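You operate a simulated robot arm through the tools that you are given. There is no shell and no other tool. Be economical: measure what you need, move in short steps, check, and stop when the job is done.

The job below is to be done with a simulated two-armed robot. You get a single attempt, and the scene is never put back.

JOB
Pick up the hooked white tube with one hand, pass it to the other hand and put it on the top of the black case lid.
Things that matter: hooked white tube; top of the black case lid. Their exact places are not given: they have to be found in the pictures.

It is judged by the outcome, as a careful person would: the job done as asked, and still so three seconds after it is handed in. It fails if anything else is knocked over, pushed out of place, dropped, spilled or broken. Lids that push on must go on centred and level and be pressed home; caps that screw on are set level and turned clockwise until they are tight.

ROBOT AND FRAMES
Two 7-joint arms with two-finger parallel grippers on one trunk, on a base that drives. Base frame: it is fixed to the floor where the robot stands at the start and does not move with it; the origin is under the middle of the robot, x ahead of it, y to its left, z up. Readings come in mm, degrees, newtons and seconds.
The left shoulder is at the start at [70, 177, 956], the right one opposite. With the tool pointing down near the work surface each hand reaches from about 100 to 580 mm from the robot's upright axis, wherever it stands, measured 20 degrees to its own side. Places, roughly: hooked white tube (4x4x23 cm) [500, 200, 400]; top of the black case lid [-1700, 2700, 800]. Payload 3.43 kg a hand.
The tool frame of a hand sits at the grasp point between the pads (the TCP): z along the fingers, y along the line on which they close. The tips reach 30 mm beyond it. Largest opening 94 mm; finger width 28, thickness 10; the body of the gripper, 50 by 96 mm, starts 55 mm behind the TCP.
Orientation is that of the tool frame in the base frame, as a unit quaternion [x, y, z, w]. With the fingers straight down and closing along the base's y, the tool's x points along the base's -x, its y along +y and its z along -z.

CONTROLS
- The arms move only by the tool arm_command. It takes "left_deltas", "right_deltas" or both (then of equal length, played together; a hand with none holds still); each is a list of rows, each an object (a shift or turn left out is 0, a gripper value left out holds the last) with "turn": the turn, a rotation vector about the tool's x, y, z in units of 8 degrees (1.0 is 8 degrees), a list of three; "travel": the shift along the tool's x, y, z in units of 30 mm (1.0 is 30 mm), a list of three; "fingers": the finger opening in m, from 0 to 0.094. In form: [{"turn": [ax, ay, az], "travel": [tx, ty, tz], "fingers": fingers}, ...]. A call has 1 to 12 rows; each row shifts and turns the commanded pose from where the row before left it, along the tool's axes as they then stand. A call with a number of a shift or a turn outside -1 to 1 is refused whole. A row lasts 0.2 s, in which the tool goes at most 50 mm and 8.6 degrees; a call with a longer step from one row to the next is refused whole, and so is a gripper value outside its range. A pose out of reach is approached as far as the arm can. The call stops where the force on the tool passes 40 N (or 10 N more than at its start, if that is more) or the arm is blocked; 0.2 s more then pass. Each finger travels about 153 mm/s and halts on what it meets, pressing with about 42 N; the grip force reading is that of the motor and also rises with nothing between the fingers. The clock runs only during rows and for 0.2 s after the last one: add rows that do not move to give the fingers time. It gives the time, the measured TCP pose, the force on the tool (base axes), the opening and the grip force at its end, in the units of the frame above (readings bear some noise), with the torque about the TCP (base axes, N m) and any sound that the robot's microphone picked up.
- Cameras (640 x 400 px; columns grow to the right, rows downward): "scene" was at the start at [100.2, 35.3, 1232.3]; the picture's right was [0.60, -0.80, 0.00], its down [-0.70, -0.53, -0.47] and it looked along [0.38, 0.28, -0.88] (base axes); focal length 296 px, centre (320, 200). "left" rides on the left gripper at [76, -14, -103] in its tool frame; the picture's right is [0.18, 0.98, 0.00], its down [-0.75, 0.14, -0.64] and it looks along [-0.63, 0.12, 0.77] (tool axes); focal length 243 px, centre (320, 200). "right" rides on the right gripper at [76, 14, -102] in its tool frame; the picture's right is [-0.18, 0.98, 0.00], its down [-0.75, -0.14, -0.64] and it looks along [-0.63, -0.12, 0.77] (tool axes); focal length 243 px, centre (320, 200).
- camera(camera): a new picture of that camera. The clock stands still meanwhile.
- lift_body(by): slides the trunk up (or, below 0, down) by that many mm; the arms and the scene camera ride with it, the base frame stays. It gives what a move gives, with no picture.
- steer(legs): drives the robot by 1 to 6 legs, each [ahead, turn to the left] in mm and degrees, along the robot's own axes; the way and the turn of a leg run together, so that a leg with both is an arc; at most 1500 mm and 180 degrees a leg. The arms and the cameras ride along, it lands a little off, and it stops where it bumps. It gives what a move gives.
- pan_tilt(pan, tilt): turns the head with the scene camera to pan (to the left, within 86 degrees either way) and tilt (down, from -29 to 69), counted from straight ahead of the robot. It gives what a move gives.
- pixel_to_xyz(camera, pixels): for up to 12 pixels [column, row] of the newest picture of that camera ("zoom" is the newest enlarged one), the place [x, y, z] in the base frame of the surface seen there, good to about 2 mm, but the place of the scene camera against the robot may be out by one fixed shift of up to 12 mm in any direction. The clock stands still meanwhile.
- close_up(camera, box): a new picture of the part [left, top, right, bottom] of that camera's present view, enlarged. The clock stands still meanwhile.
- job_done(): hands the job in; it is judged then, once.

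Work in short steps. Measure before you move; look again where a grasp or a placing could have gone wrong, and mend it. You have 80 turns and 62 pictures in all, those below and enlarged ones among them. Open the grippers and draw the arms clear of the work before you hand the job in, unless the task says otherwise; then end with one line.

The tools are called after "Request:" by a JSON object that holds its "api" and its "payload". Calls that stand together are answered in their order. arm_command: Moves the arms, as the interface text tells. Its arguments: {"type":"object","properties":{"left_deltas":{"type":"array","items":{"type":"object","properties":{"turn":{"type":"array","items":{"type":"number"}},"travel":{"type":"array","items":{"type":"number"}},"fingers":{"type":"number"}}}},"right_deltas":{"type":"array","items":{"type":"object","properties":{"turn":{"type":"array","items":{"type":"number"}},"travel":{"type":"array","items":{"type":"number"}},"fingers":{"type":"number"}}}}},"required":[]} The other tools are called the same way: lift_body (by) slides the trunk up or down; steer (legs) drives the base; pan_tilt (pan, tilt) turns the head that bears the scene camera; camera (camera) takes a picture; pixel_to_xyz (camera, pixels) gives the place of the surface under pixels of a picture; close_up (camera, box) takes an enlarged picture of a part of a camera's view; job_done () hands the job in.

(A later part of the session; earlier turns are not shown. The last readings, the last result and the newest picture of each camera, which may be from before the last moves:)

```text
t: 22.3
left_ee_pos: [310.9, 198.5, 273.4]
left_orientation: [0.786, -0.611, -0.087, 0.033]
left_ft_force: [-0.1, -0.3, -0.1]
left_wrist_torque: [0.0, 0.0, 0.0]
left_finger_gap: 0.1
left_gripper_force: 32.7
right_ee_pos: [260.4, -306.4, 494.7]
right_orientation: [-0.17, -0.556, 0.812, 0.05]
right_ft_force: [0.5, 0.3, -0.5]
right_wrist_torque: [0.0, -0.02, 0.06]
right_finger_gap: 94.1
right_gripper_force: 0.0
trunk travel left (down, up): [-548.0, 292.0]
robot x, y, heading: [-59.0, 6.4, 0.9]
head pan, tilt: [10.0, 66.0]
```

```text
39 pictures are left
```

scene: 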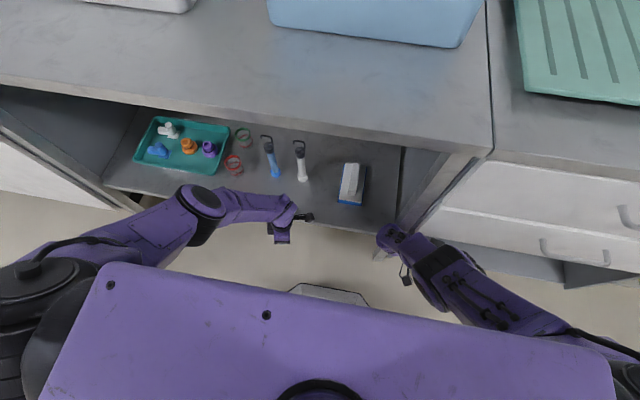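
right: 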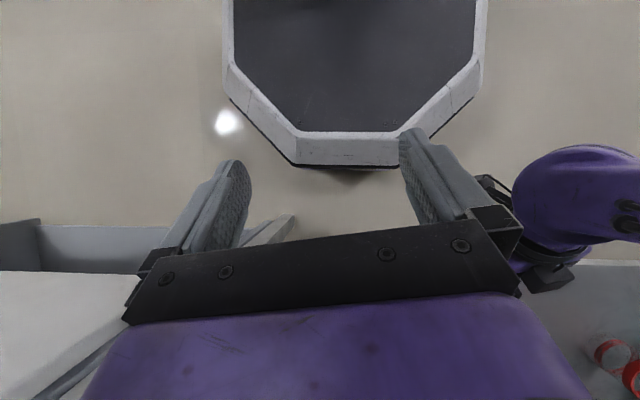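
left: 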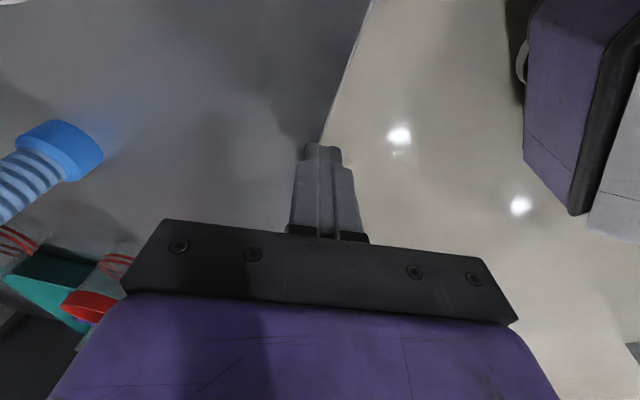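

The arms hold better now and the base crept back 17 mm. I repeat to see whether it keeps moving.

Request:
{"api": "steer", "payload": {"legs": [[-300, 0]]}}

Request:
{"api": "steer", "payload": {"legs": [[-300, 0]]}}

Request:
{"api": "arm_command", "payload": {"right_deltas": [{}, {}]}}

```text
t: 24.4
left_ee_pos: [10.5, 192.6, 272.7]
left_orientation: [0.786, -0.611, -0.088, 0.033]
left_ft_force: [0.4, 0.1, -0.4]
left_wrist_torque: [-0.01, 0.01, -0.02]
left_finger_gap: 0.1
left_gripper_force: 32.5
right_ee_pos: [-39.1, -311.4, 496.0]
right_orientation: [-0.172, -0.556, 0.811, 0.051]
right_ft_force: [-0.6, -0.7, 0.6]
right_wrist_torque: [0.0, 0.04, 0.01]
right_finger_gap: 93.9
right_gripper_force: 0.0
trunk travel left (down, up): [-548.0, 292.0]
robot x, y, heading: [-358.4, -1.5, 0.9]
head pan, tilt: [10.0, 66.0]
```

```text
t: 26.1
left_ee_pos: [-223.5, 189.9, 271.1]
left_orientation: [0.786, -0.611, -0.09, 0.035]
left_ft_force: [0.3, -0.9, -1.0]
left_wrist_torque: [0.0, 0.01, 0.0]
left_finger_gap: 0.0
left_gripper_force: 33.1
right_ee_pos: [-270.8, -315.6, 492.6]
right_orientation: [-0.169, -0.556, 0.812, 0.052]
right_ft_force: [0.4, -0.8, -0.2]
right_wrist_torque: [-0.02, -0.03, 0.0]
right_finger_gap: 93.9
right_gripper_force: 0.1
trunk travel left (down, up): [-548.0, 292.0]
robot x, y, heading: [-587.8, -3.2, 0.8]
head pan, tilt: [10.0, 66.0]
stopped in leg 1: the robot was blocked; the commanded pose is now the measured one
```

```text
t: 26.8
left_ee_pos: [-222.5, 188.8, 272.8]
left_orientation: [0.786, -0.611, -0.09, 0.035]
left_ft_force: [-0.4, 0.1, -0.5]
left_wrist_torque: [0.02, 0.0, -0.03]
left_finger_gap: 0.0
left_gripper_force: 33.2
right_ee_pos: [-272.3, -317.2, 495.1]
right_orientation: [-0.171, -0.556, 0.812, 0.052]
right_ft_force: [-0.8, 0.5, -0.5]
right_wrist_torque: [0.0, -0.02, -0.02]
right_finger_gap: 94.2
right_gripper_force: 0.0
trunk travel left (down, up): [-548.0, 292.0]
robot x, y, heading: [-591.7, -3.1, 0.7]
head pan, tilt: [10.0, 66.0]
```

Everything responds again now the arms are free. I move a little off the furniture behind, then unroll the left wrist while raising the hand.

Request:
{"api": "steer", "payload": {"legs": [[80, 0]]}}

Request:
{"api": "arm_command", "payload": {"left_deltas": [{"turn": [0, 0, 0.9], "travel": [0, 0, -0.7], "fingers": 0.094}, {"turn": [0, 0, 1], "travel": [0, 0, -0.7]}, {"turn": [0, 0, 1], "travel": [0, 0, -0.7]}, {"turn": [0, 0, 1], "travel": [0, 0, -0.7]}, {"turn": [0, 0, 1], "travel": [0, 0, -0.7]}, {"turn": [0, 0, 1], "travel": [0, 0, -0.7]}, {"turn": [0, 0, 1], "travel": [0, 0, -0.7]}, {"turn": [0, 0, 1], "travel": [0, 0, -0.7]}, {}]}}

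Request:
{"api": "camera", "payload": {"camera": "scene"}}

```text
t: 27.8
left_ee_pos: [-143.8, 190.7, 271.9]
left_orientation: [0.785, -0.612, -0.09, 0.035]
left_ft_force: [-0.3, -0.2, -0.2]
left_wrist_torque: [0.01, 0.03, -0.05]
left_finger_gap: 0.0
left_gripper_force: 33.3
right_ee_pos: [-193.0, -314.3, 494.5]
right_orientation: [-0.17, -0.556, 0.812, 0.052]
right_ft_force: [0.2, -0.5, 1.0]
right_wrist_torque: [0.0, 0.05, 0.0]
right_finger_gap: 94.0
right_gripper_force: 0.0
trunk travel left (down, up): [-548.0, 292.0]
robot x, y, heading: [-512.3, -1.8, 1.1]
head pan, tilt: [10.0, 66.0]
```

```text
t: 29.8
left_ee_pos: [-114.0, 181.4, 437.5]
left_orientation: [-0.348, 0.933, 0.059, -0.076]
left_ft_force: [-0.3, 0.0, -0.8]
left_wrist_torque: [-0.01, 0.0, 0.01]
left_finger_gap: 94.1
left_gripper_force: 0.1
right_ee_pos: [-193.4, -314.0, 494.1]
right_orientation: [-0.17, -0.557, 0.811, 0.052]
right_ft_force: [0.0, 0.6, -0.7]
right_wrist_torque: [-0.02, -0.03, -0.03]
right_finger_gap: 94.1
right_gripper_force: 0.0
trunk travel left (down, up): [-548.0, 292.0]
robot x, y, heading: [-508.0, -5.4, 1.0]
head pan, tilt: [10.0, 66.0]
```

```text
38 pictures are left
```

scene: 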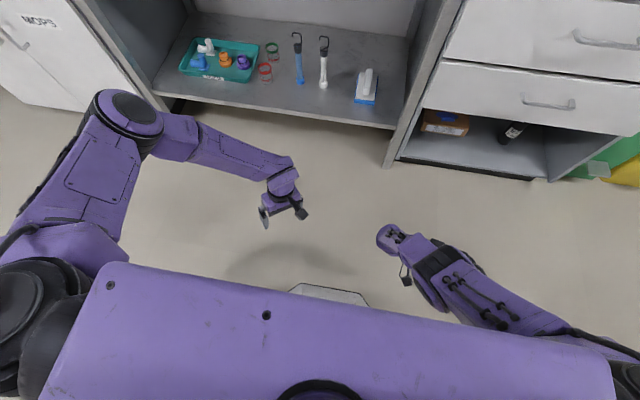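

The wrist is unrolling well and the objects are untouched. I turn it the rest of the way to forward-pointing, 25° below horizontal (relative turn 83.5° about (0.355,-0.848,0.393)).

Request:
{"api": "arm_command", "payload": {"left_deltas": [{"turn": [0.337, -0.806, 0.373]}, {"turn": [0.337, -0.806, 0.373]}, {"turn": [0.337, -0.806, 0.373]}, {"turn": [0.337, -0.806, 0.373]}, {"turn": [0.337, -0.806, 0.373]}, {"turn": [0.337, -0.806, 0.373]}, {"turn": [0.337, -0.806, 0.373]}, {"turn": [0.337, -0.806, 0.373]}, {"turn": [0.337, -0.806, 0.373]}, {"turn": [0.337, -0.806, 0.373]}, {"turn": [0.337, -0.806, 0.373]}, {}]}}

```text
t: 32.4
left_ee_pos: [-112.1, 180.3, 436.9]
left_orientation: [-0.001, 0.843, 0.0, 0.538]
left_ft_force: [0.5, -0.7, 0.7]
left_wrist_torque: [0.0, 0.02, -0.01]
left_finger_gap: 93.8
left_gripper_force: 0.1
right_ee_pos: [-193.4, -314.8, 494.0]
right_orientation: [-0.171, -0.556, 0.812, 0.052]
right_ft_force: [-0.8, 0.6, -0.2]
right_wrist_torque: [0.01, 0.01, -0.04]
right_finger_gap: 94.1
right_gripper_force: 0.1
trunk travel left (down, up): [-548.0, 292.0]
robot x, y, heading: [-506.2, 1.8, 0.8]
head pan, tilt: [10.0, 66.0]
```

The left orientation is right. I raise the left hand 240 mm (to keep height when the trunk goes down) and meanwhile begin turning the right hand back to pointing down.

Request:
{"api": "arm_command", "payload": {"left_deltas": [{"travel": [-0.906, 0, -0.423]}, {"travel": [-0.906, 0, -0.423]}, {"travel": [-0.906, 0, -0.423]}, {"travel": [-0.906, 0, -0.423]}, {"travel": [-0.906, 0, -0.423]}, {"travel": [-0.906, 0, -0.423]}, {"travel": [-0.906, 0, -0.423]}, {"travel": [-0.906, 0, -0.423]}, {}, {}, {}, {}], "right_deltas": [{"turn": [-0.915, -0.059, -0.193]}, {"turn": [-0.915, -0.059, -0.193]}, {"turn": [-0.915, -0.059, -0.193]}, {"turn": [-0.915, -0.059, -0.193]}, {"turn": [-0.915, -0.059, -0.193]}, {"turn": [-0.915, -0.059, -0.193]}, {"turn": [-0.915, -0.059, -0.193]}, {"turn": [-0.915, -0.059, -0.193]}, {"turn": [-0.915, -0.059, -0.193]}, {"turn": [-0.915, -0.059, -0.193]}, {"turn": [-0.915, -0.059, -0.193]}, {}]}}

Request:
{"api": "camera", "payload": {"camera": "scene"}}

```text
t: 35.0
left_ee_pos: [-112.5, 181.4, 676.3]
left_orientation: [-0.002, 0.843, 0.001, 0.538]
left_ft_force: [0.0, 0.7, 0.0]
left_wrist_torque: [-0.01, 0.01, -0.03]
left_finger_gap: 94.0
left_gripper_force: 0.0
right_ee_pos: [-192.7, -315.0, 495.1]
right_orientation: [0.054, 0.966, -0.252, -0.015]
right_ft_force: [0.5, -0.3, -0.6]
right_wrist_torque: [-0.01, -0.02, 0.01]
right_finger_gap: 94.1
right_gripper_force: 0.0
trunk travel left (down, up): [-548.0, 292.0]
robot x, y, heading: [-509.7, -0.1, 0.8]
head pan, tilt: [10.0, 66.0]
```

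```text
37 pictures are left
```

scene: 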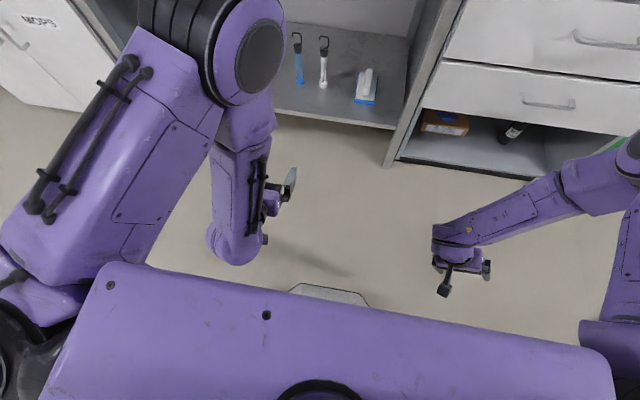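

The left elbow is riding high; I measure it to choose the trunk height, and finish the right turn.

Request:
{"api": "pixel_to_xyz", "payload": {"camera": "scene", "pixels": [[250, 60], [240, 20], [235, 90], [160, 100], [60, 240], [240, 180], [230, 250], [625, 160], [600, 200]]}}

Request:
{"api": "arm_command", "payload": {"right_deltas": [{"turn": [-0.915, -0.059, -0.193], "travel": [0, 0, -0.9]}, {"turn": [-0.915, -0.059, -0.193], "travel": [0, 0, -0.9]}, {"turn": [-0.915, -0.059, -0.193], "travel": [0, 0, -0.9]}, {"turn": [-0.8, -0.059, -0.193], "travel": [0, 0, -0.9]}, {"travel": [0, 0.6, -0.9]}, {"travel": [0, 0.6, -0.9]}, {"travel": [0, 0.6, -0.9]}, {}]}}

```text
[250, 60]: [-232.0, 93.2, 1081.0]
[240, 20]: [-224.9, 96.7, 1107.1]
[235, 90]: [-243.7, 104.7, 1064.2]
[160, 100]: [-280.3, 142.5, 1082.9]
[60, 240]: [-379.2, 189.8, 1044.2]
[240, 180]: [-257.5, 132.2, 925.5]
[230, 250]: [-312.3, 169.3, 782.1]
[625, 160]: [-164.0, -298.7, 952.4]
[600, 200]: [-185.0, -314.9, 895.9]
```

```text
t: 36.8
left_ee_pos: [-113.8, 180.8, 676.5]
left_orientation: [-0.001, 0.843, 0.0, 0.538]
left_ft_force: [0.2, -0.3, 0.3]
left_wrist_torque: [0.03, 0.02, 0.03]
left_finger_gap: 94.3
left_gripper_force: 0.1
right_ee_pos: [-188.7, -225.3, 675.0]
right_orientation: [0.0, 1.0, -0.009, 0.0]
right_ft_force: [-0.3, 0.2, -0.4]
right_wrist_torque: [-0.03, 0.01, -0.01]
right_finger_gap: 94.0
right_gripper_force: 0.0
trunk travel left (down, up): [-548.0, 292.0]
robot x, y, heading: [-512.6, 1.9, 0.9]
head pan, tilt: [10.0, 66.0]
```

Left elbow top is ~1120 with the shoulder at ~968. I lower the trunk 400 mm, then extend the left hand forward and up so the elbow stays well under the table.

Request:
{"api": "lift_body", "payload": {"by": -400}}

Request:
{"api": "arm_command", "payload": {"left_deltas": [{"travel": [-0.7, 0, 0.6]}, {"travel": [-0.7, 0, 0.6]}, {"travel": [-0.7, 0, 0.6]}, {"travel": [-0.7, 0, 0.6]}, {"travel": [-0.7, 0, 0.6]}, {"travel": [-0.7, 0, 0.6]}, {"travel": [-0.6, 0, 0.8]}, {"travel": [-0.6, 0, 0.8]}, {"travel": [-0.6, 0, 0.8]}, {}]}}

Request:
{"api": "pan_tilt", "payload": {"pan": 20, "tilt": 40}}

Request:
{"api": "camera", "payload": {"camera": "scene"}}

```text
t: 40.6
left_ee_pos: [-113.7, 181.2, 277.1]
left_orientation: [-0.001, 0.843, 0.0, 0.538]
left_ft_force: [-0.2, 0.0, -0.6]
left_wrist_torque: [0.0, -0.01, -0.01]
left_finger_gap: 93.9
left_gripper_force: 0.1
right_ee_pos: [-189.9, -225.8, 275.5]
right_orientation: [0.0, 1.0, -0.008, 0.0]
right_ft_force: [-0.4, -0.5, 0.3]
right_wrist_torque: [0.02, -0.02, -0.01]
right_finger_gap: 94.1
right_gripper_force: 0.0
trunk travel left (down, up): [-148.0, 692.0]
robot x, y, heading: [-505.9, -2.1, 1.0]
head pan, tilt: [10.0, 66.0]
```

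```text
t: 42.8
left_ee_pos: [127.2, 182.1, 364.2]
left_orientation: [-0.001, 0.843, 0.0, 0.538]
left_ft_force: [-0.1, 1.1, 0.2]
left_wrist_torque: [-0.02, 0.01, -0.01]
left_finger_gap: 93.9
left_gripper_force: 0.1
right_ee_pos: [-189.3, -226.5, 275.3]
right_orientation: [0.0, 1.0, -0.008, 0.0]
right_ft_force: [0.1, 0.0, -0.1]
right_wrist_torque: [0.01, 0.0, 0.02]
right_finger_gap: 94.3
right_gripper_force: 0.1
trunk travel left (down, up): [-148.0, 692.0]
robot x, y, heading: [-511.3, -4.4, 0.7]
head pan, tilt: [10.0, 66.0]
```

```text
t: 43.7
left_ee_pos: [125.9, 182.6, 364.2]
left_orientation: [-0.001, 0.843, 0.0, 0.538]
left_ft_force: [-1.0, -1.3, 0.0]
left_wrist_torque: [-0.01, 0.0, -0.02]
left_finger_gap: 94.1
left_gripper_force: 0.1
right_ee_pos: [-188.7, -226.1, 275.1]
right_orientation: [0.0, 1.0, -0.009, 0.001]
right_ft_force: [0.0, -0.2, 1.0]
right_wrist_torque: [0.0, 0.03, 0.0]
right_finger_gap: 93.9
right_gripper_force: 0.1
trunk travel left (down, up): [-148.0, 692.0]
robot x, y, heading: [-509.3, -1.8, 1.0]
head pan, tilt: [20.0, 40.0]
```

```text
36 pictures are left
```

scene: 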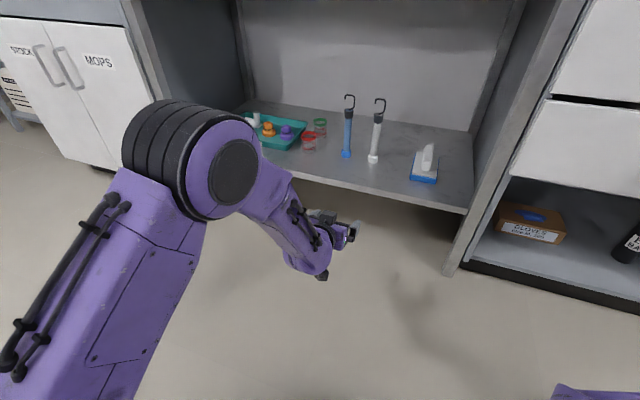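

The path into the bay looks open. I measure the elbow height, tube and neighbours from here.

Request:
{"api": "pixel_to_xyz", "payload": {"camera": "scene", "pixels": [[235, 170], [190, 110], [240, 115], [373, 158], [376, 137], [378, 118], [381, 100], [346, 153], [348, 115], [425, 160], [310, 140], [325, 260]]}}

Request:
{"api": "camera", "payload": {"camera": "left"}}

```text
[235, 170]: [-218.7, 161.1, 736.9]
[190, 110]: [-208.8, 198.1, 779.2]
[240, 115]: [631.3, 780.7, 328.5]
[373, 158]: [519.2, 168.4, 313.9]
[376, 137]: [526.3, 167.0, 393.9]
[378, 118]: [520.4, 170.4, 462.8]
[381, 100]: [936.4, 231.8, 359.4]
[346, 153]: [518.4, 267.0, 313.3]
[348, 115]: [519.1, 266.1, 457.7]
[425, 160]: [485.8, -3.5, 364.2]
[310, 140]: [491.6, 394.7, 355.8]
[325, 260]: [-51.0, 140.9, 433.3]
```

```text
35 pictures are left
```

left: 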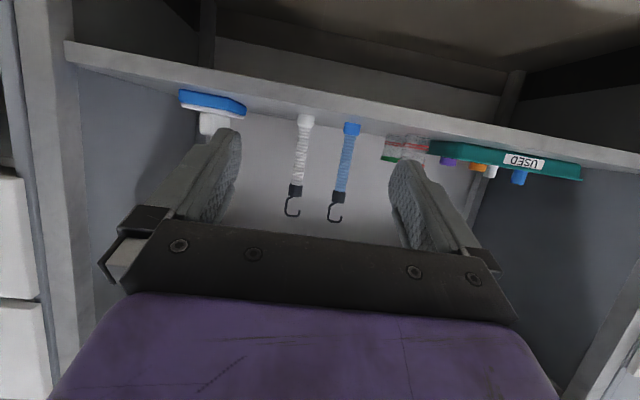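

The elbow (x≈-209) will stay in front of the table edge. I take the tube's place from the left camera, which is not affected by the scene camera's shift, and raise the hand 35 mm.

Request:
{"api": "pixel_to_xyz", "payload": {"camera": "left", "pixels": [[304, 122], [300, 145], [298, 165], [296, 188], [350, 130], [344, 160], [310, 175]]}}

Request:
{"api": "arm_command", "payload": {"left_deltas": [{"travel": [-0.53, 0, -0.25]}, {"travel": [-0.53, 0, -0.25]}, {}]}}

Request:
{"api": "steer", "payload": {"legs": [[270, -0.8]]}}

Request:
{"api": "camera", "payload": {"camera": "left"}}

Request:
{"api": "camera", "payload": {"camera": "scene"}}

```text
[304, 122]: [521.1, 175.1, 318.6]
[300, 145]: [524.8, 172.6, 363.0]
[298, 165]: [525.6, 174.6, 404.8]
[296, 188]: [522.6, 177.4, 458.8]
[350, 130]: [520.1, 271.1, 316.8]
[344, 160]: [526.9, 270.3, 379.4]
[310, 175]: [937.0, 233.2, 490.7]
```

```text
t: 44.5
left_ee_pos: [125.8, 182.2, 399.3]
left_orientation: [-0.001, 0.843, 0.0, 0.538]
left_ft_force: [0.8, 0.5, -0.4]
left_wrist_torque: [-0.01, -0.02, -0.03]
left_finger_gap: 94.1
left_gripper_force: 0.0
right_ee_pos: [-188.6, -225.0, 274.3]
right_orientation: [0.0, 1.0, -0.009, 0.0]
right_ft_force: [0.5, -0.6, 0.4]
right_wrist_torque: [-0.03, 0.04, -0.01]
right_finger_gap: 94.2
right_gripper_force: 0.1
trunk travel left (down, up): [-148.0, 692.0]
robot x, y, heading: [-506.6, -1.5, 1.0]
head pan, tilt: [20.0, 40.0]
```

```text
t: 46.5
left_ee_pos: [399.3, 174.7, 399.3]
left_orientation: [0.006, 0.843, -0.004, 0.538]
left_ft_force: [-0.5, 0.2, -0.7]
left_wrist_torque: [-0.01, 0.01, 0.01]
left_finger_gap: 93.9
left_gripper_force: 0.0
right_ee_pos: [78.6, -228.2, 274.6]
right_orientation: [0.008, 1.0, -0.008, 0.0]
right_ft_force: [1.0, 0.2, 0.2]
right_wrist_torque: [0.01, 0.0, -0.01]
right_finger_gap: 94.0
right_gripper_force: 0.1
trunk travel left (down, up): [-148.0, 692.0]
robot x, y, heading: [-237.7, -1.1, 0.0]
head pan, tilt: [20.0, 40.0]
```

```text
34 pictures are left
```

left: 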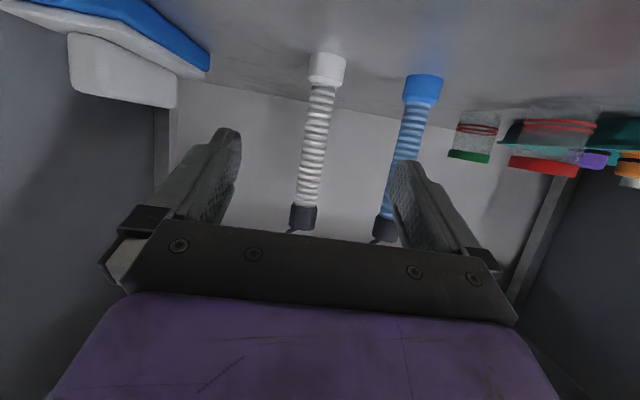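

```text
33 pictures are left
```

scene: 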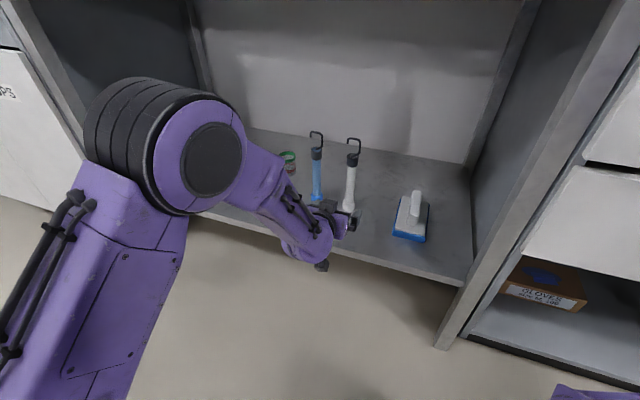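

TCP y=174.7 matches the tube (y≈175). I drive 70 mm more, then reach the rest with the arm to x≈538, z≈378.

Request:
{"api": "steer", "payload": {"legs": [[70, 0]]}}

Request:
{"api": "camera", "payload": {"camera": "left"}}

Request:
{"api": "pixel_to_xyz", "payload": {"camera": "left", "pixels": [[320, 50], [318, 80], [314, 120], [308, 160], [303, 200], [300, 120], [328, 120]]}}

```text
t: 47.5
left_ee_pos: [469.5, 175.5, 399.1]
left_orientation: [0.006, 0.843, -0.004, 0.538]
left_ft_force: [-1.1, 0.6, -0.2]
left_wrist_torque: [-0.02, 0.01, 0.01]
left_finger_gap: 94.1
left_gripper_force: 0.1
right_ee_pos: [150.1, -227.5, 274.6]
right_orientation: [0.007, 1.0, -0.009, 0.0]
right_ft_force: [-0.3, -0.1, 0.2]
right_wrist_torque: [0.01, 0.01, 0.0]
right_finger_gap: 94.1
right_gripper_force: 0.1
trunk travel left (down, up): [-148.0, 692.0]
robot x, y, heading: [-167.0, 0.9, 0.3]
head pan, tilt: [20.0, 40.0]
```

```text
32 pictures are left
```

left: 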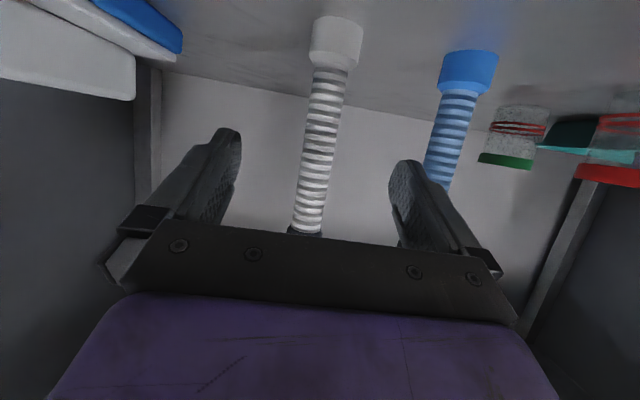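

```text
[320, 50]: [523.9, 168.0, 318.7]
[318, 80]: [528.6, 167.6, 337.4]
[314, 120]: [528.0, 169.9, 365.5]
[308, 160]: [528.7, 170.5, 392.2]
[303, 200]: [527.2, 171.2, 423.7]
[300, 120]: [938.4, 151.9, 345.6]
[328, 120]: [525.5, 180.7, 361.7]
```

Centred between the fingers. Reaching forward 70 mm and 21 mm down.

Request:
{"api": "arm_command", "payload": {"left_deltas": [{"travel": [-0.082, 0, 0.587]}, {"travel": [-0.082, 0, 0.587]}, {"travel": [-0.082, 0, 0.587]}, {"travel": [-0.082, 0, 0.6]}, {}]}}

Request:
{"api": "camera", "payload": {"camera": "left"}}

Request:
{"api": "camera", "payload": {"camera": "scene"}}

```text
t: 48.7
left_ee_pos: [538.7, 174.4, 377.8]
left_orientation: [0.005, 0.843, -0.004, 0.538]
left_ft_force: [0.2, 0.1, -0.1]
left_wrist_torque: [-0.01, -0.04, 0.01]
left_finger_gap: 93.9
left_gripper_force: 0.1
right_ee_pos: [148.9, -227.1, 274.4]
right_orientation: [0.007, 1.0, -0.008, 0.0]
right_ft_force: [-0.2, -0.4, -0.5]
right_wrist_torque: [-0.01, 0.04, 0.02]
right_finger_gap: 94.1
right_gripper_force: 0.1
trunk travel left (down, up): [-148.0, 692.0]
robot x, y, heading: [-168.2, 0.9, 0.1]
head pan, tilt: [20.0, 40.0]
```

```text
31 pictures are left
```

left: 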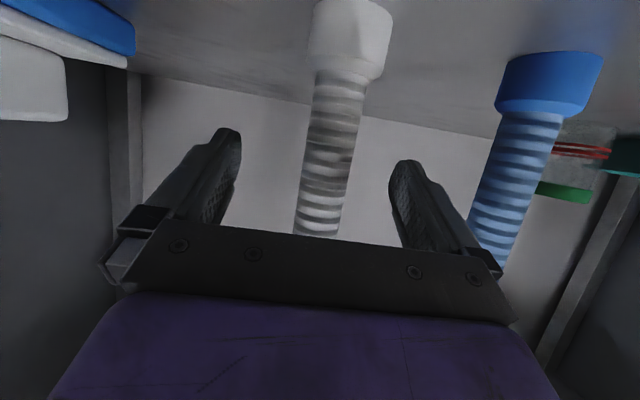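

```text
30 pictures are left
```

scene: 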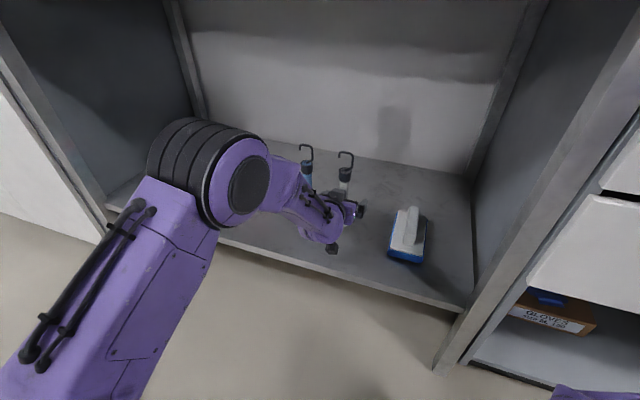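

The tube lies between the pads (TCP 538.7,174.4,377.8). Closing.

Request:
{"api": "arm_command", "payload": {"left_deltas": [{"fingers": 0.0}, {"fingers": 0.0}, {"fingers": 0.0}, {"fingers": 0.0}]}}

Request:
{"api": "camera", "payload": {"camera": "left"}}

```text
t: 49.7
left_ee_pos: [538.0, 175.2, 378.2]
left_orientation: [0.005, 0.843, -0.004, 0.539]
left_ft_force: [-0.1, -0.2, 0.0]
left_wrist_torque: [0.0, 0.01, 0.0]
left_finger_gap: 31.7
left_gripper_force: 42.0
right_ee_pos: [148.4, -227.8, 276.2]
right_orientation: [0.007, 1.0, -0.009, 0.0]
right_ft_force: [0.5, 0.5, -0.1]
right_wrist_torque: [0.0, -0.01, -0.02]
right_finger_gap: 93.8
right_gripper_force: 0.1
trunk travel left (down, up): [-148.0, 692.0]
robot x, y, heading: [-167.2, 3.0, -0.0]
head pan, tilt: [20.0, 40.0]
```

```text
29 pictures are left
```

left: 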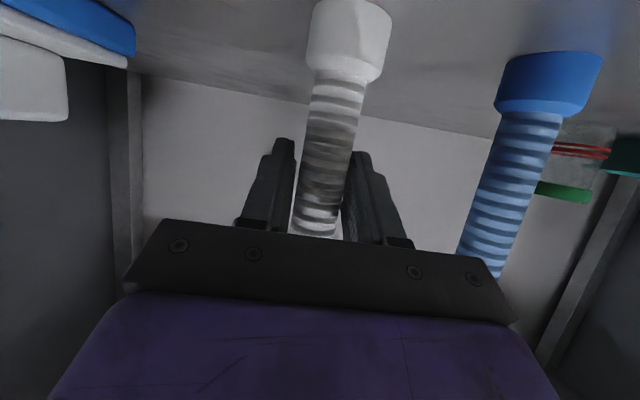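

Gripped at 31.7 mm with 42 N. I lift straight up 50 mm and check the weight.

Request:
{"api": "arm_command", "payload": {"left_deltas": [{"travel": [-0.755, 0, -0.353]}, {"travel": [-0.755, 0, -0.353]}, {}]}}

Request:
{"api": "camera", "payload": {"camera": "left"}}

```text
t: 50.5
left_ee_pos: [537.3, 174.6, 427.2]
left_orientation: [0.006, 0.843, -0.004, 0.537]
left_ft_force: [0.0, -0.8, -0.2]
left_wrist_torque: [-0.01, 0.01, -0.01]
left_finger_gap: 31.8
left_gripper_force: 42.3
right_ee_pos: [148.6, -227.7, 275.6]
right_orientation: [0.006, 1.0, -0.008, -0.001]
right_ft_force: [-0.1, -0.3, -0.3]
right_wrist_torque: [0.01, -0.05, -0.01]
right_finger_gap: 94.2
right_gripper_force: 0.0
trunk travel left (down, up): [-148.0, 692.0]
robot x, y, heading: [-166.6, 1.2, 0.1]
head pan, tilt: [20.0, 40.0]
```

```text
28 pictures are left
```

left: 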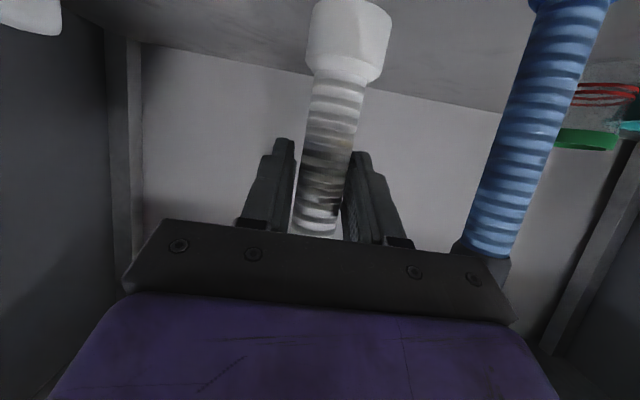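

The tube is held and clear. I back out of the bay 300 mm and look toward the black chest seen earlier at the left.

Request:
{"api": "steer", "payload": {"legs": [[-300, 0]]}}

Request:
{"api": "lift_body", "payload": {"by": 400}}

Request:
{"api": "pan_tilt", "payload": {"pan": 86, "tilt": 35}}

Request:
{"api": "camera", "payload": {"camera": "scene"}}

```text
t: 52.5
left_ee_pos: [236.3, 175.0, 428.5]
left_orientation: [0.004, 0.843, -0.003, 0.538]
left_ft_force: [-0.7, 0.2, -0.1]
left_wrist_torque: [-0.04, -0.02, 0.03]
left_finger_gap: 32.0
left_gripper_force: 41.6
right_ee_pos: [-152.3, -227.4, 274.9]
right_orientation: [0.006, 1.0, -0.009, 0.0]
right_ft_force: [-0.7, -0.3, 1.1]
right_wrist_torque: [0.02, -0.02, -0.01]
right_finger_gap: 94.0
right_gripper_force: 0.0
trunk travel left (down, up): [-148.0, 692.0]
robot x, y, heading: [-468.7, 1.7, 0.2]
head pan, tilt: [20.0, 40.0]
```

```text
t: 56.4
left_ee_pos: [235.7, 175.6, 827.2]
left_orientation: [0.004, 0.843, -0.003, 0.538]
left_ft_force: [1.1, 0.8, -1.3]
left_wrist_torque: [0.02, 0.02, -0.01]
left_finger_gap: 31.5
left_gripper_force: 42.0
right_ee_pos: [-152.3, -227.0, 674.3]
right_orientation: [0.007, 1.0, -0.009, 0.0]
right_ft_force: [0.4, 0.4, -0.1]
right_wrist_torque: [0.01, 0.03, 0.02]
right_finger_gap: 93.8
right_gripper_force: 0.1
trunk travel left (down, up): [-548.0, 292.0]
robot x, y, heading: [-471.1, 3.0, 0.3]
head pan, tilt: [20.0, 40.0]
```

```text
t: 57.7
left_ee_pos: [234.9, 174.8, 828.2]
left_orientation: [0.004, 0.843, -0.003, 0.538]
left_ft_force: [-0.1, -0.5, -0.3]
left_wrist_torque: [-0.01, 0.0, 0.01]
left_finger_gap: 31.9
left_gripper_force: 42.2
right_ee_pos: [-152.6, -228.5, 674.9]
right_orientation: [0.007, 1.0, -0.009, 0.0]
right_ft_force: [-0.1, -0.4, 1.0]
right_wrist_torque: [0.03, 0.03, 0.0]
right_finger_gap: 94.0
right_gripper_force: 0.0
trunk travel left (down, up): [-548.0, 292.0]
robot x, y, heading: [-470.2, 0.4, 0.0]
head pan, tilt: [85.9, 35.0]
```

```text
27 pictures are left
```

scene: 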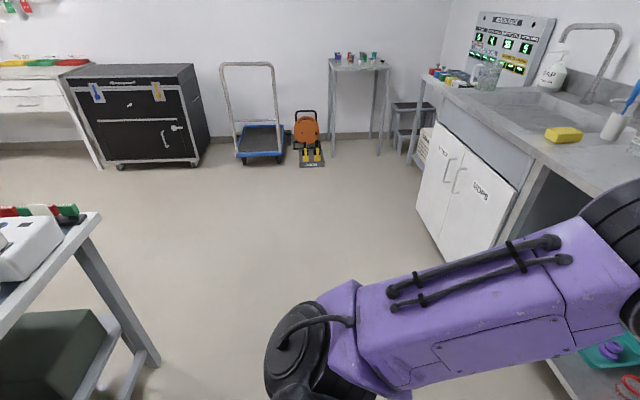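

The black flight case stands at (135,110) with its lid top around row 72. I measure it and the bench at the left which I must drive around.

Request:
{"api": "pixel_to_xyz", "payload": {"camera": "scene", "pixels": [[135, 70], [75, 80], [185, 80], [90, 67], [190, 66], [128, 160], [195, 160], [100, 215], [75, 250], [155, 360], [250, 150], [60, 75]]}}

Request:
{"api": "close_up", "payload": {"camera": "scene", "box": [20, 40, 260, 190]}}

```text
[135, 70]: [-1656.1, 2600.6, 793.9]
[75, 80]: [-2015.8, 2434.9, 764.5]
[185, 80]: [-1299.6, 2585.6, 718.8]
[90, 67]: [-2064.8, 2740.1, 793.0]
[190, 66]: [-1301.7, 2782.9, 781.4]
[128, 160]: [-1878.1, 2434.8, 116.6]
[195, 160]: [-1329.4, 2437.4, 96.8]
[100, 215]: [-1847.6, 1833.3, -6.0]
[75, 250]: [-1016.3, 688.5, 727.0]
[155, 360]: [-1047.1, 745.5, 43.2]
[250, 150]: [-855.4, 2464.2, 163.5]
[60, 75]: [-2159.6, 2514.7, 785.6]
```

```text
2.67 times, centred on (140, 115) of scene
```

zoom: 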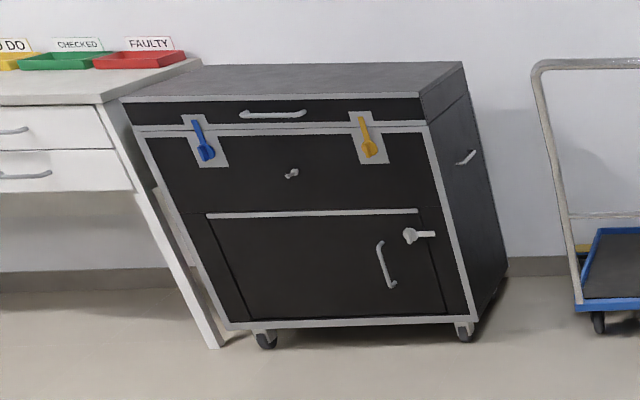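

The lid top is flat at z≈794 (x -2070…-1300, y 2435…2790). I do the handover first, here in the open: left hand goes to the middle ahead of the robot while the right hand moves forward, up and starts turning.

Request:
{"api": "arm_command", "payload": {"left_deltas": [{"travel": [0.325, -0.73, -0.695]}, {"travel": [0.325, -0.73, -0.695]}, {"travel": [0.325, -0.73, -0.695]}, {"travel": [0.325, -0.73, -0.695]}, {"travel": [0.325, -0.73, -0.695]}, {"travel": [0.325, -0.73, -0.695]}, {"travel": [0.325, -0.73, -0.695]}, {"travel": [0.325, -0.73, -0.695]}, {}], "right_deltas": [{"travel": [-1, 0, -1]}, {"travel": [-1, 0, -1]}, {"travel": [-1, 0, -1]}, {"travel": [-1, 0, -1]}, {"travel": [-1, 0, -1]}, {"turn": [0, -0.9375, 0]}, {"turn": [0, -0.9375, 0]}, {"turn": [0, -0.9375, 0]}, {}]}}

Request:
{"api": "pan_tilt", "payload": {"pan": 0, "tilt": 45}}

Request:
{"api": "camera", "payload": {"camera": "scene"}}

```text
t: 59.7
left_ee_pos: [59.0, 11.9, 844.2]
left_orientation: [-0.031, 0.842, -0.02, 0.538]
left_ft_force: [0.6, 0.7, -0.9]
left_wrist_torque: [-0.01, 0.0, -0.02]
left_finger_gap: 31.9
left_gripper_force: 42.6
right_ee_pos: [-2.2, -226.8, 826.0]
right_orientation: [0.004, 0.981, -0.01, 0.196]
right_ft_force: [0.5, 0.2, -0.1]
right_wrist_torque: [0.0, 0.01, 0.05]
right_finger_gap: 94.2
right_gripper_force: 0.1
trunk travel left (down, up): [-548.0, 292.0]
robot x, y, heading: [-467.7, 1.1, 0.1]
head pan, tilt: [85.9, 35.0]
```

```text
t: 61.3
left_ee_pos: [58.3, 7.3, 845.1]
left_orientation: [-0.028, 0.842, -0.023, 0.539]
left_ft_force: [0.2, 0.4, -0.8]
left_wrist_torque: [0.01, 0.0, 0.01]
left_finger_gap: 31.9
left_gripper_force: 42.1
right_ee_pos: [-3.0, -226.1, 825.6]
right_orientation: [0.004, 0.981, -0.01, 0.195]
right_ft_force: [-0.1, 0.5, -0.3]
right_wrist_torque: [0.05, -0.01, -0.01]
right_finger_gap: 94.1
right_gripper_force: 0.1
trunk travel left (down, up): [-548.0, 292.0]
robot x, y, heading: [-472.1, 1.5, 0.2]
head pan, tilt: [0.0, 45.0]
```

```text
25 pictures are left
```

scene: 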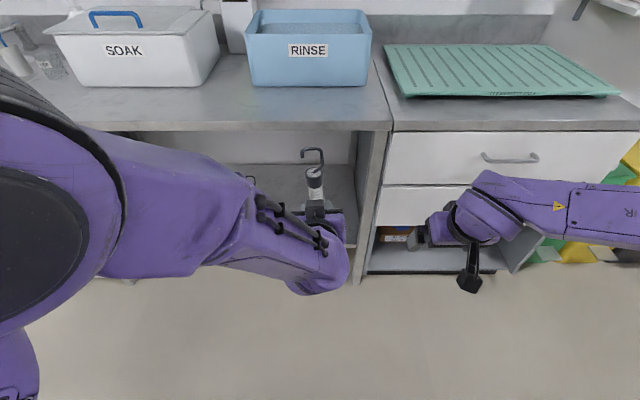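

The left arm lags a little (z 845), its elbow close in. Yawing the hand 45° to the right moves the wrist outward and relieves that; I shift it 50 mm left as well and continue the right hand's pitch.

Request:
{"api": "arm_command", "payload": {"left_deltas": [{"turn": [0.85, 0, 0.397], "travel": [0, 0.28, 0]}, {"turn": [0.85, 0, 0.397], "travel": [0, 0.28, 0]}, {"turn": [0.85, 0, 0.397], "travel": [0, 0.28, 0]}, {"turn": [0.85, 0, 0.397], "travel": [0, 0.28, 0]}, {"turn": [0.85, 0, 0.397], "travel": [0, 0.28, 0]}, {"turn": [0.85, 0, 0.397], "travel": [0, 0.28, 0]}, {}, {}, {}, {}], "right_deltas": [{"turn": [0, -0.9375, 0]}, {"turn": [0, -0.9375, 0]}, {"turn": [0, -0.9375, 0]}, {"turn": [0, -0.9375, 0]}, {"turn": [0, -0.9375, 0]}, {"turn": [0, -0.9375, 0]}, {"turn": [0, -0.9375, 0]}, {"turn": [0, -0.9375, 0]}, {"turn": [0, -0.9375, 0]}, {}]}}

Request:
{"api": "camera", "payload": {"camera": "scene"}}

```text
t: 63.5
left_ee_pos: [66.3, 47.8, 827.2]
left_orientation: [0.327, 0.777, -0.208, 0.496]
left_ft_force: [0.0, 0.0, -1.4]
left_wrist_torque: [0.02, -0.03, 0.0]
left_finger_gap: 32.0
left_gripper_force: 42.6
right_ee_pos: [17.2, -226.3, 820.3]
right_orientation: [-0.001, 0.707, -0.01, 0.707]
right_ft_force: [-0.9, -0.8, 0.0]
right_wrist_torque: [-0.01, 0.02, 0.0]
right_finger_gap: 94.0
right_gripper_force: 0.2
right hand out of reach, approached as far as the arm can: row 4, 5, 6
trunk travel left (down, up): [-548.0, 292.0]
robot x, y, heading: [-469.0, 1.0, 0.3]
head pan, tilt: [0.0, 45.0]
```

```text
24 pictures are left
```

scene: 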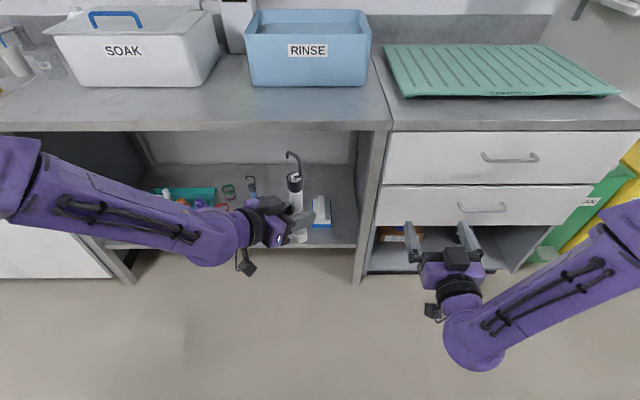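

Clear view: tube upright in the left hand at (66,48,827). Right hand yaws 45° left, then moves to a pre-grasp 120 mm short of the tube and 70 mm above the left grip.

Request:
{"api": "arm_command", "payload": {"right_deltas": [{"turn": [-0.9375, 0, 0], "fingers": 0.068}, {"turn": [-0.9375, 0, 0]}, {"turn": [-0.9375, 0, 0]}, {"turn": [-0.9375, 0, 0]}, {"turn": [-0.9375, 0, 0]}, {"turn": [-0.9375, 0, 0]}, {}]}}

Request:
{"api": "arm_command", "payload": {"right_deltas": [{"travel": [-0.428, 0.878, 0.6]}, {"travel": [-0.428, 0.878, 0.6]}, {"travel": [-0.428, 0.878, 0.6]}, {"travel": [-0.428, 0.878, 0.6]}, {"travel": [-0.428, 0.878, 0.6]}, {"travel": [-0.428, 0.878, 0.6]}, {}, {}]}}

Request:
{"api": "camera", "payload": {"camera": "scene"}}

Request:
{"api": "camera", "payload": {"camera": "right"}}

```text
t: 65.1
left_ee_pos: [66.1, 49.1, 827.6]
left_orientation: [0.327, 0.777, -0.208, 0.496]
left_ft_force: [0.1, 0.3, -0.6]
left_wrist_torque: [-0.03, -0.01, -0.01]
left_finger_gap: 32.1
left_gripper_force: 42.1
right_ee_pos: [17.5, -225.1, 821.4]
right_orientation: [-0.272, 0.657, 0.261, 0.653]
right_ft_force: [0.0, -1.1, -0.7]
right_wrist_torque: [-0.02, 0.03, 0.0]
right_finger_gap: 67.9
right_gripper_force: 0.0
trunk travel left (down, up): [-548.0, 292.0]
robot x, y, heading: [-472.5, 5.2, 0.0]
head pan, tilt: [0.0, 45.0]
```

```text
t: 66.9
left_ee_pos: [66.9, 48.3, 828.1]
left_orientation: [0.326, 0.777, -0.208, 0.496]
left_ft_force: [-0.8, -0.2, -0.6]
left_wrist_torque: [0.0, 0.01, 0.02]
left_finger_gap: 31.7
left_gripper_force: 42.0
right_ee_pos: [-15.3, -34.7, 894.8]
right_orientation: [-0.272, 0.657, 0.261, 0.652]
right_ft_force: [-0.2, 0.3, -0.3]
right_wrist_torque: [0.02, -0.01, 0.02]
right_finger_gap: 68.1
right_gripper_force: 0.0
trunk travel left (down, up): [-548.0, 292.0]
robot x, y, heading: [-474.7, 0.0, 0.2]
head pan, tilt: [0.0, 45.0]
```

```text
23 pictures are left
```

scene: 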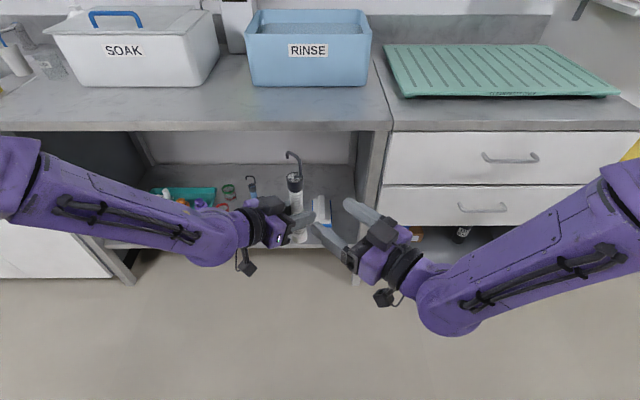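

```text
22 pictures are left
```

right: 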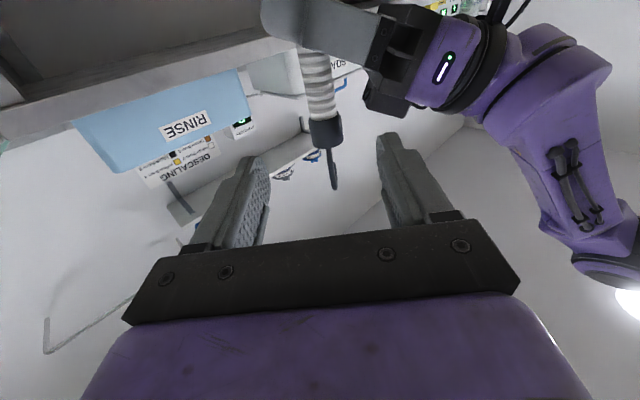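

The tube's cap is at (326,132) between the right fingers' lines. I measure it.

Request:
{"api": "pixel_to_xyz", "payload": {"camera": "right", "pixels": [[326, 122], [326, 140], [312, 130], [340, 130], [318, 70], [320, 100], [333, 175], [300, 20], [395, 60]]}}

```text
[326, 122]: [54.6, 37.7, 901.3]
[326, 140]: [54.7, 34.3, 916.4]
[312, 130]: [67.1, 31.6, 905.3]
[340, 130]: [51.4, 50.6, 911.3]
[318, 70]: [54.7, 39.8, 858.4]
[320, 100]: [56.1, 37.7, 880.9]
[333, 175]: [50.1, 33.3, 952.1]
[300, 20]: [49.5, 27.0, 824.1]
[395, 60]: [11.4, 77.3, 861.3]
```

Cap centre is ~117 mm ahead and laterally within 1–2 mm, at z≈893–922. I advance 115 mm and up 7 mm.

Request:
{"api": "arm_command", "payload": {"right_deltas": [{"travel": [-0.047, 0.007, 0.767]}, {"travel": [-0.047, 0.007, 0.767]}, {"travel": [-0.047, 0.007, 0.767]}, {"travel": [-0.047, 0.007, 0.767]}, {"travel": [-0.047, 0.007, 0.767]}, {}]}}

Request:
{"api": "camera", "payload": {"camera": "right"}}

Request:
{"api": "close_up", "payload": {"camera": "scene", "box": [200, 130, 440, 280]}}

```text
t: 67.9
left_ee_pos: [72.6, 56.2, 826.2]
left_orientation: [0.315, 0.782, -0.204, 0.497]
left_ft_force: [0.9, 2.9, -2.4]
left_wrist_torque: [-0.13, 0.05, -0.06]
left_finger_gap: 31.9
left_gripper_force: 41.8
right_ee_pos: [40.2, 21.0, 896.5]
right_orientation: [-0.273, 0.658, 0.262, 0.651]
right_ft_force: [-1.8, -1.2, 1.0]
right_wrist_torque: [0.06, 0.01, 0.09]
right_finger_gap: 67.9
right_gripper_force: 0.0
trunk travel left (down, up): [-548.0, 292.0]
robot x, y, heading: [-471.2, -0.6, 0.1]
head pan, tilt: [0.0, 45.0]
stopped in row 4 (left hand): the force on the tool passed its limit (the readings are from after the stop); the commanded pose is now the measured one
```

```text
21 pictures are left
```

right: 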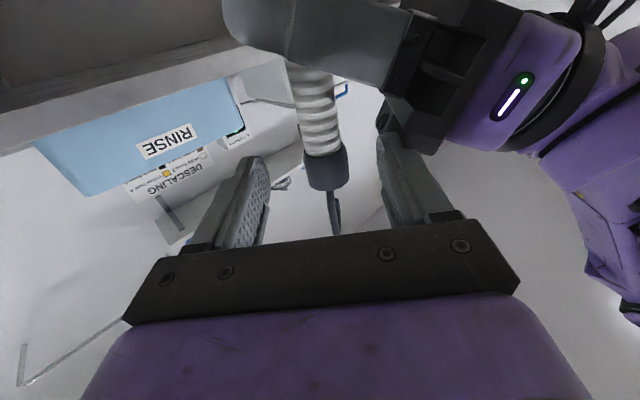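

```text
2.67 times, centred on (320, 205) of scene
```

zoom: 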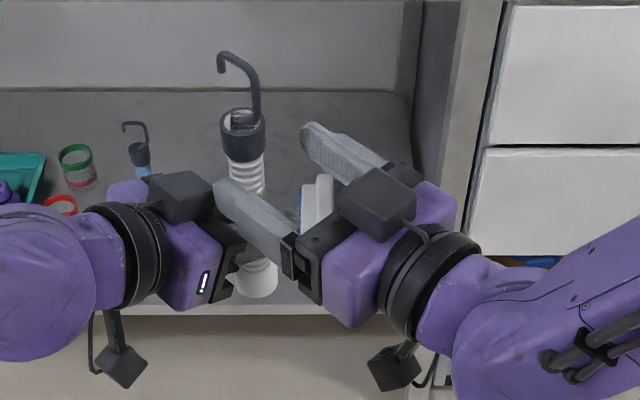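

The right finger met the black box on top of the left gripper (zoom (180,195)), only a light touch. I back the right hand off and turn both hands a further 45° so that they face each other across the tube.

Request:
{"api": "arm_command", "payload": {"right_deltas": [{"travel": [0, 0, -1]}, {"travel": [0, 0, -1]}, {"travel": [0, 0, -1]}, {"travel": [0, 0, -0.7]}, {}]}}

Request:
{"api": "arm_command", "payload": {"left_deltas": [{"turn": [0.85, 0, 0.397]}, {"turn": [0.85, 0, 0.397]}, {"turn": [0.85, 0, 0.397]}, {"turn": [0.85, 0, 0.397]}, {"turn": [0.85, 0, 0.397]}, {"turn": [0.85, 0, 0.397]}, {}, {}], "right_deltas": [{"turn": [-0.9375, 0, 0]}, {"turn": [-0.9375, 0, 0]}, {"turn": [-0.9375, 0, 0]}, {"turn": [-0.9375, 0, 0]}, {"turn": [-0.9375, 0, 0]}, {"turn": [-0.9375, 0, 0]}, {}, {}]}}

Request:
{"api": "camera", "payload": {"camera": "scene"}}

```text
t: 69.1
left_ee_pos: [71.1, 55.0, 827.2]
left_orientation: [0.316, 0.781, -0.204, 0.498]
left_ft_force: [0.4, 0.8, -1.2]
left_wrist_torque: [-0.01, 0.0, 0.02]
left_finger_gap: 31.8
left_gripper_force: 41.7
right_ee_pos: [-26.5, -54.6, 896.5]
right_orientation: [-0.274, 0.658, 0.262, 0.651]
right_ft_force: [0.0, 0.3, 0.8]
right_wrist_torque: [0.02, -0.03, 0.0]
right_finger_gap: 68.2
right_gripper_force: 0.1
right hand out of reach, approached as far as the arm can: row 4
trunk travel left (down, up): [-548.0, 292.0]
robot x, y, heading: [-468.3, 2.1, 0.2]
head pan, tilt: [0.0, 45.0]
```

```text
t: 70.9
left_ee_pos: [72.0, 55.2, 825.7]
left_orientation: [0.592, 0.599, -0.38, 0.382]
left_ft_force: [0.1, 0.5, -0.9]
left_wrist_torque: [-0.01, -0.02, -0.03]
left_finger_gap: 32.0
left_gripper_force: 42.4
right_ee_pos: [-26.0, -53.7, 895.2]
right_orientation: [-0.501, 0.508, 0.494, 0.497]
right_ft_force: [-0.2, 0.4, -0.6]
right_wrist_torque: [0.02, 0.02, 0.0]
right_finger_gap: 68.0
right_gripper_force: 0.1
trunk travel left (down, up): [-548.0, 292.0]
robot x, y, heading: [-468.5, -1.0, 0.2]
head pan, tilt: [0.0, 45.0]
```

```text
19 pictures are left
```

scene: 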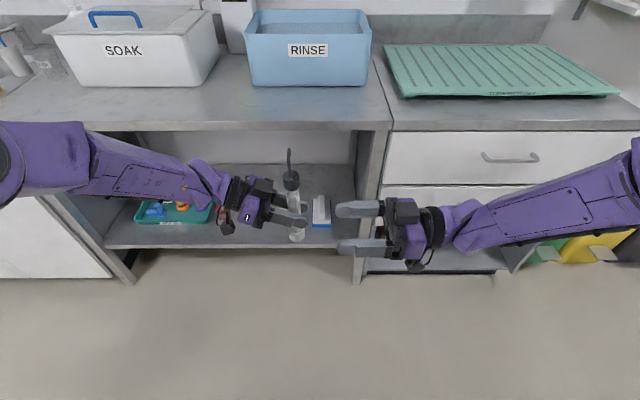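

Hands now face each other. I shift the right hand 97 mm forward in x to line up with the tube, then look through its camera.

Request:
{"api": "arm_command", "payload": {"right_deltas": [{"travel": [-0.06, -0.81, 0]}, {"travel": [-0.06, -0.81, 0]}, {"travel": [-0.06, -0.81, 0]}, {"travel": [-0.06, -0.81, 0]}, {}]}}

Request:
{"api": "camera", "payload": {"camera": "right"}}

```text
t: 72.1
left_ee_pos: [71.0, 55.0, 826.8]
left_orientation: [0.592, 0.6, -0.379, 0.383]
left_ft_force: [-0.1, 0.0, -1.4]
left_wrist_torque: [0.02, -0.01, -0.03]
left_finger_gap: 31.9
left_gripper_force: 41.5
right_ee_pos: [70.1, -54.8, 902.8]
right_orientation: [-0.501, 0.507, 0.494, 0.498]
right_ft_force: [0.3, 0.6, 0.3]
right_wrist_torque: [-0.01, 0.0, -0.02]
right_finger_gap: 68.0
right_gripper_force: 0.1
trunk travel left (down, up): [-548.0, 292.0]
robot x, y, heading: [-469.7, -0.3, 0.2]
head pan, tilt: [0.0, 45.0]
```

```text
18 pictures are left
```

right: 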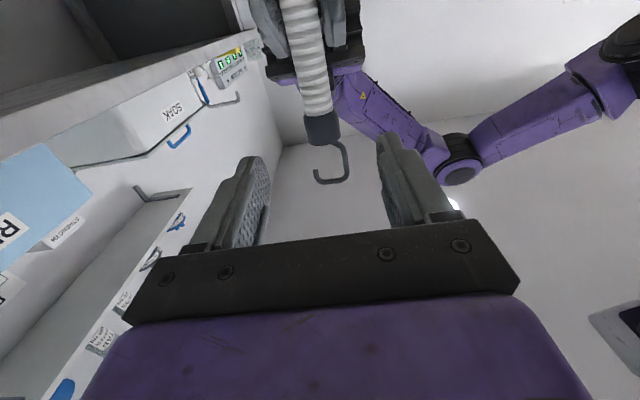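

Request:
{"api": "pixel_to_xyz", "payload": {"camera": "right", "pixels": [[322, 120], [322, 138], [307, 128], [337, 128], [313, 90], [300, 10], [347, 160]]}}

```text
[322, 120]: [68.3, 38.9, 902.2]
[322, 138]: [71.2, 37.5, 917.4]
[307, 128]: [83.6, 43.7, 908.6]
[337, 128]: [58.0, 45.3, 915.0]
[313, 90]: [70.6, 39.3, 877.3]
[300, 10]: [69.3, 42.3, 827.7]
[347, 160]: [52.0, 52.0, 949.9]
```

The cap (centre ≈(70,56), z 895–925) is straight ahead of the right hand. I advance 109 mm and up 4 mm.

Request:
{"api": "arm_command", "payload": {"right_deltas": [{"travel": [-0.035, 0, 0.91]}, {"travel": [-0.035, 0, 0.91]}, {"travel": [-0.035, 0, 0.91]}, {"travel": [-0.035, 0, 0.91]}, {}]}}

Request:
{"api": "close_up", "payload": {"camera": "scene", "box": [200, 130, 440, 280]}}

```text
t: 73.3
left_ee_pos: [71.7, 55.0, 827.1]
left_orientation: [0.591, 0.601, -0.378, 0.383]
left_ft_force: [-0.5, -0.5, -1.0]
left_wrist_torque: [0.02, -0.02, -0.02]
left_finger_gap: 32.2
left_gripper_force: 41.8
right_ee_pos: [72.3, 53.9, 904.8]
right_orientation: [-0.501, 0.508, 0.493, 0.497]
right_ft_force: [0.6, 0.2, -0.9]
right_wrist_torque: [0.01, 0.0, -0.01]
right_finger_gap: 68.0
right_gripper_force: 0.1
trunk travel left (down, up): [-548.0, 292.0]
robot x, y, heading: [-471.5, 2.0, 0.2]
head pan, tilt: [0.0, 45.0]
```

```text
2.67 times, centred on (320, 205) of scene
```

zoom: 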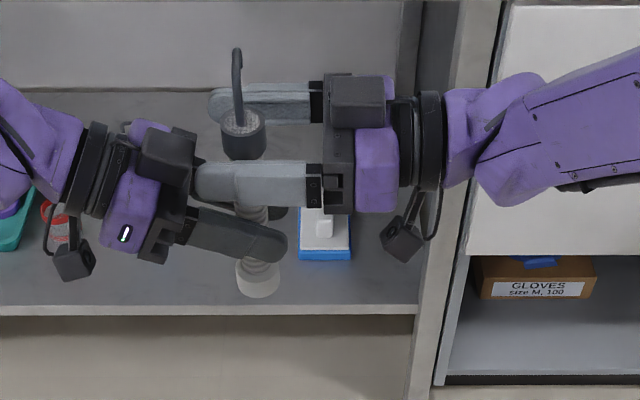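

The right fingers straddle the cap. I close the right hand.

Request:
{"api": "arm_command", "payload": {"right_deltas": [{"fingers": 0.0}, {"fingers": 0.0}, {"fingers": 0.0}, {"fingers": 0.0}]}}

```text
t: 74.3
left_ee_pos: [71.9, 55.5, 826.6]
left_orientation: [0.591, 0.6, -0.379, 0.383]
left_ft_force: [3.5, -2.6, -2.0]
left_wrist_torque: [0.12, 0.16, 0.01]
left_finger_gap: 32.1
left_gripper_force: 41.5
right_ee_pos: [72.6, 54.2, 904.7]
right_orientation: [-0.501, 0.508, 0.493, 0.497]
right_ft_force: [-3.1, 2.1, 0.1]
right_wrist_torque: [0.03, 0.09, -0.01]
right_finger_gap: 32.1
right_gripper_force: 42.1
trunk travel left (down, up): [-548.0, 292.0]
robot x, y, heading: [-470.7, -2.6, 0.0]
head pan, tilt: [0.0, 45.0]
```

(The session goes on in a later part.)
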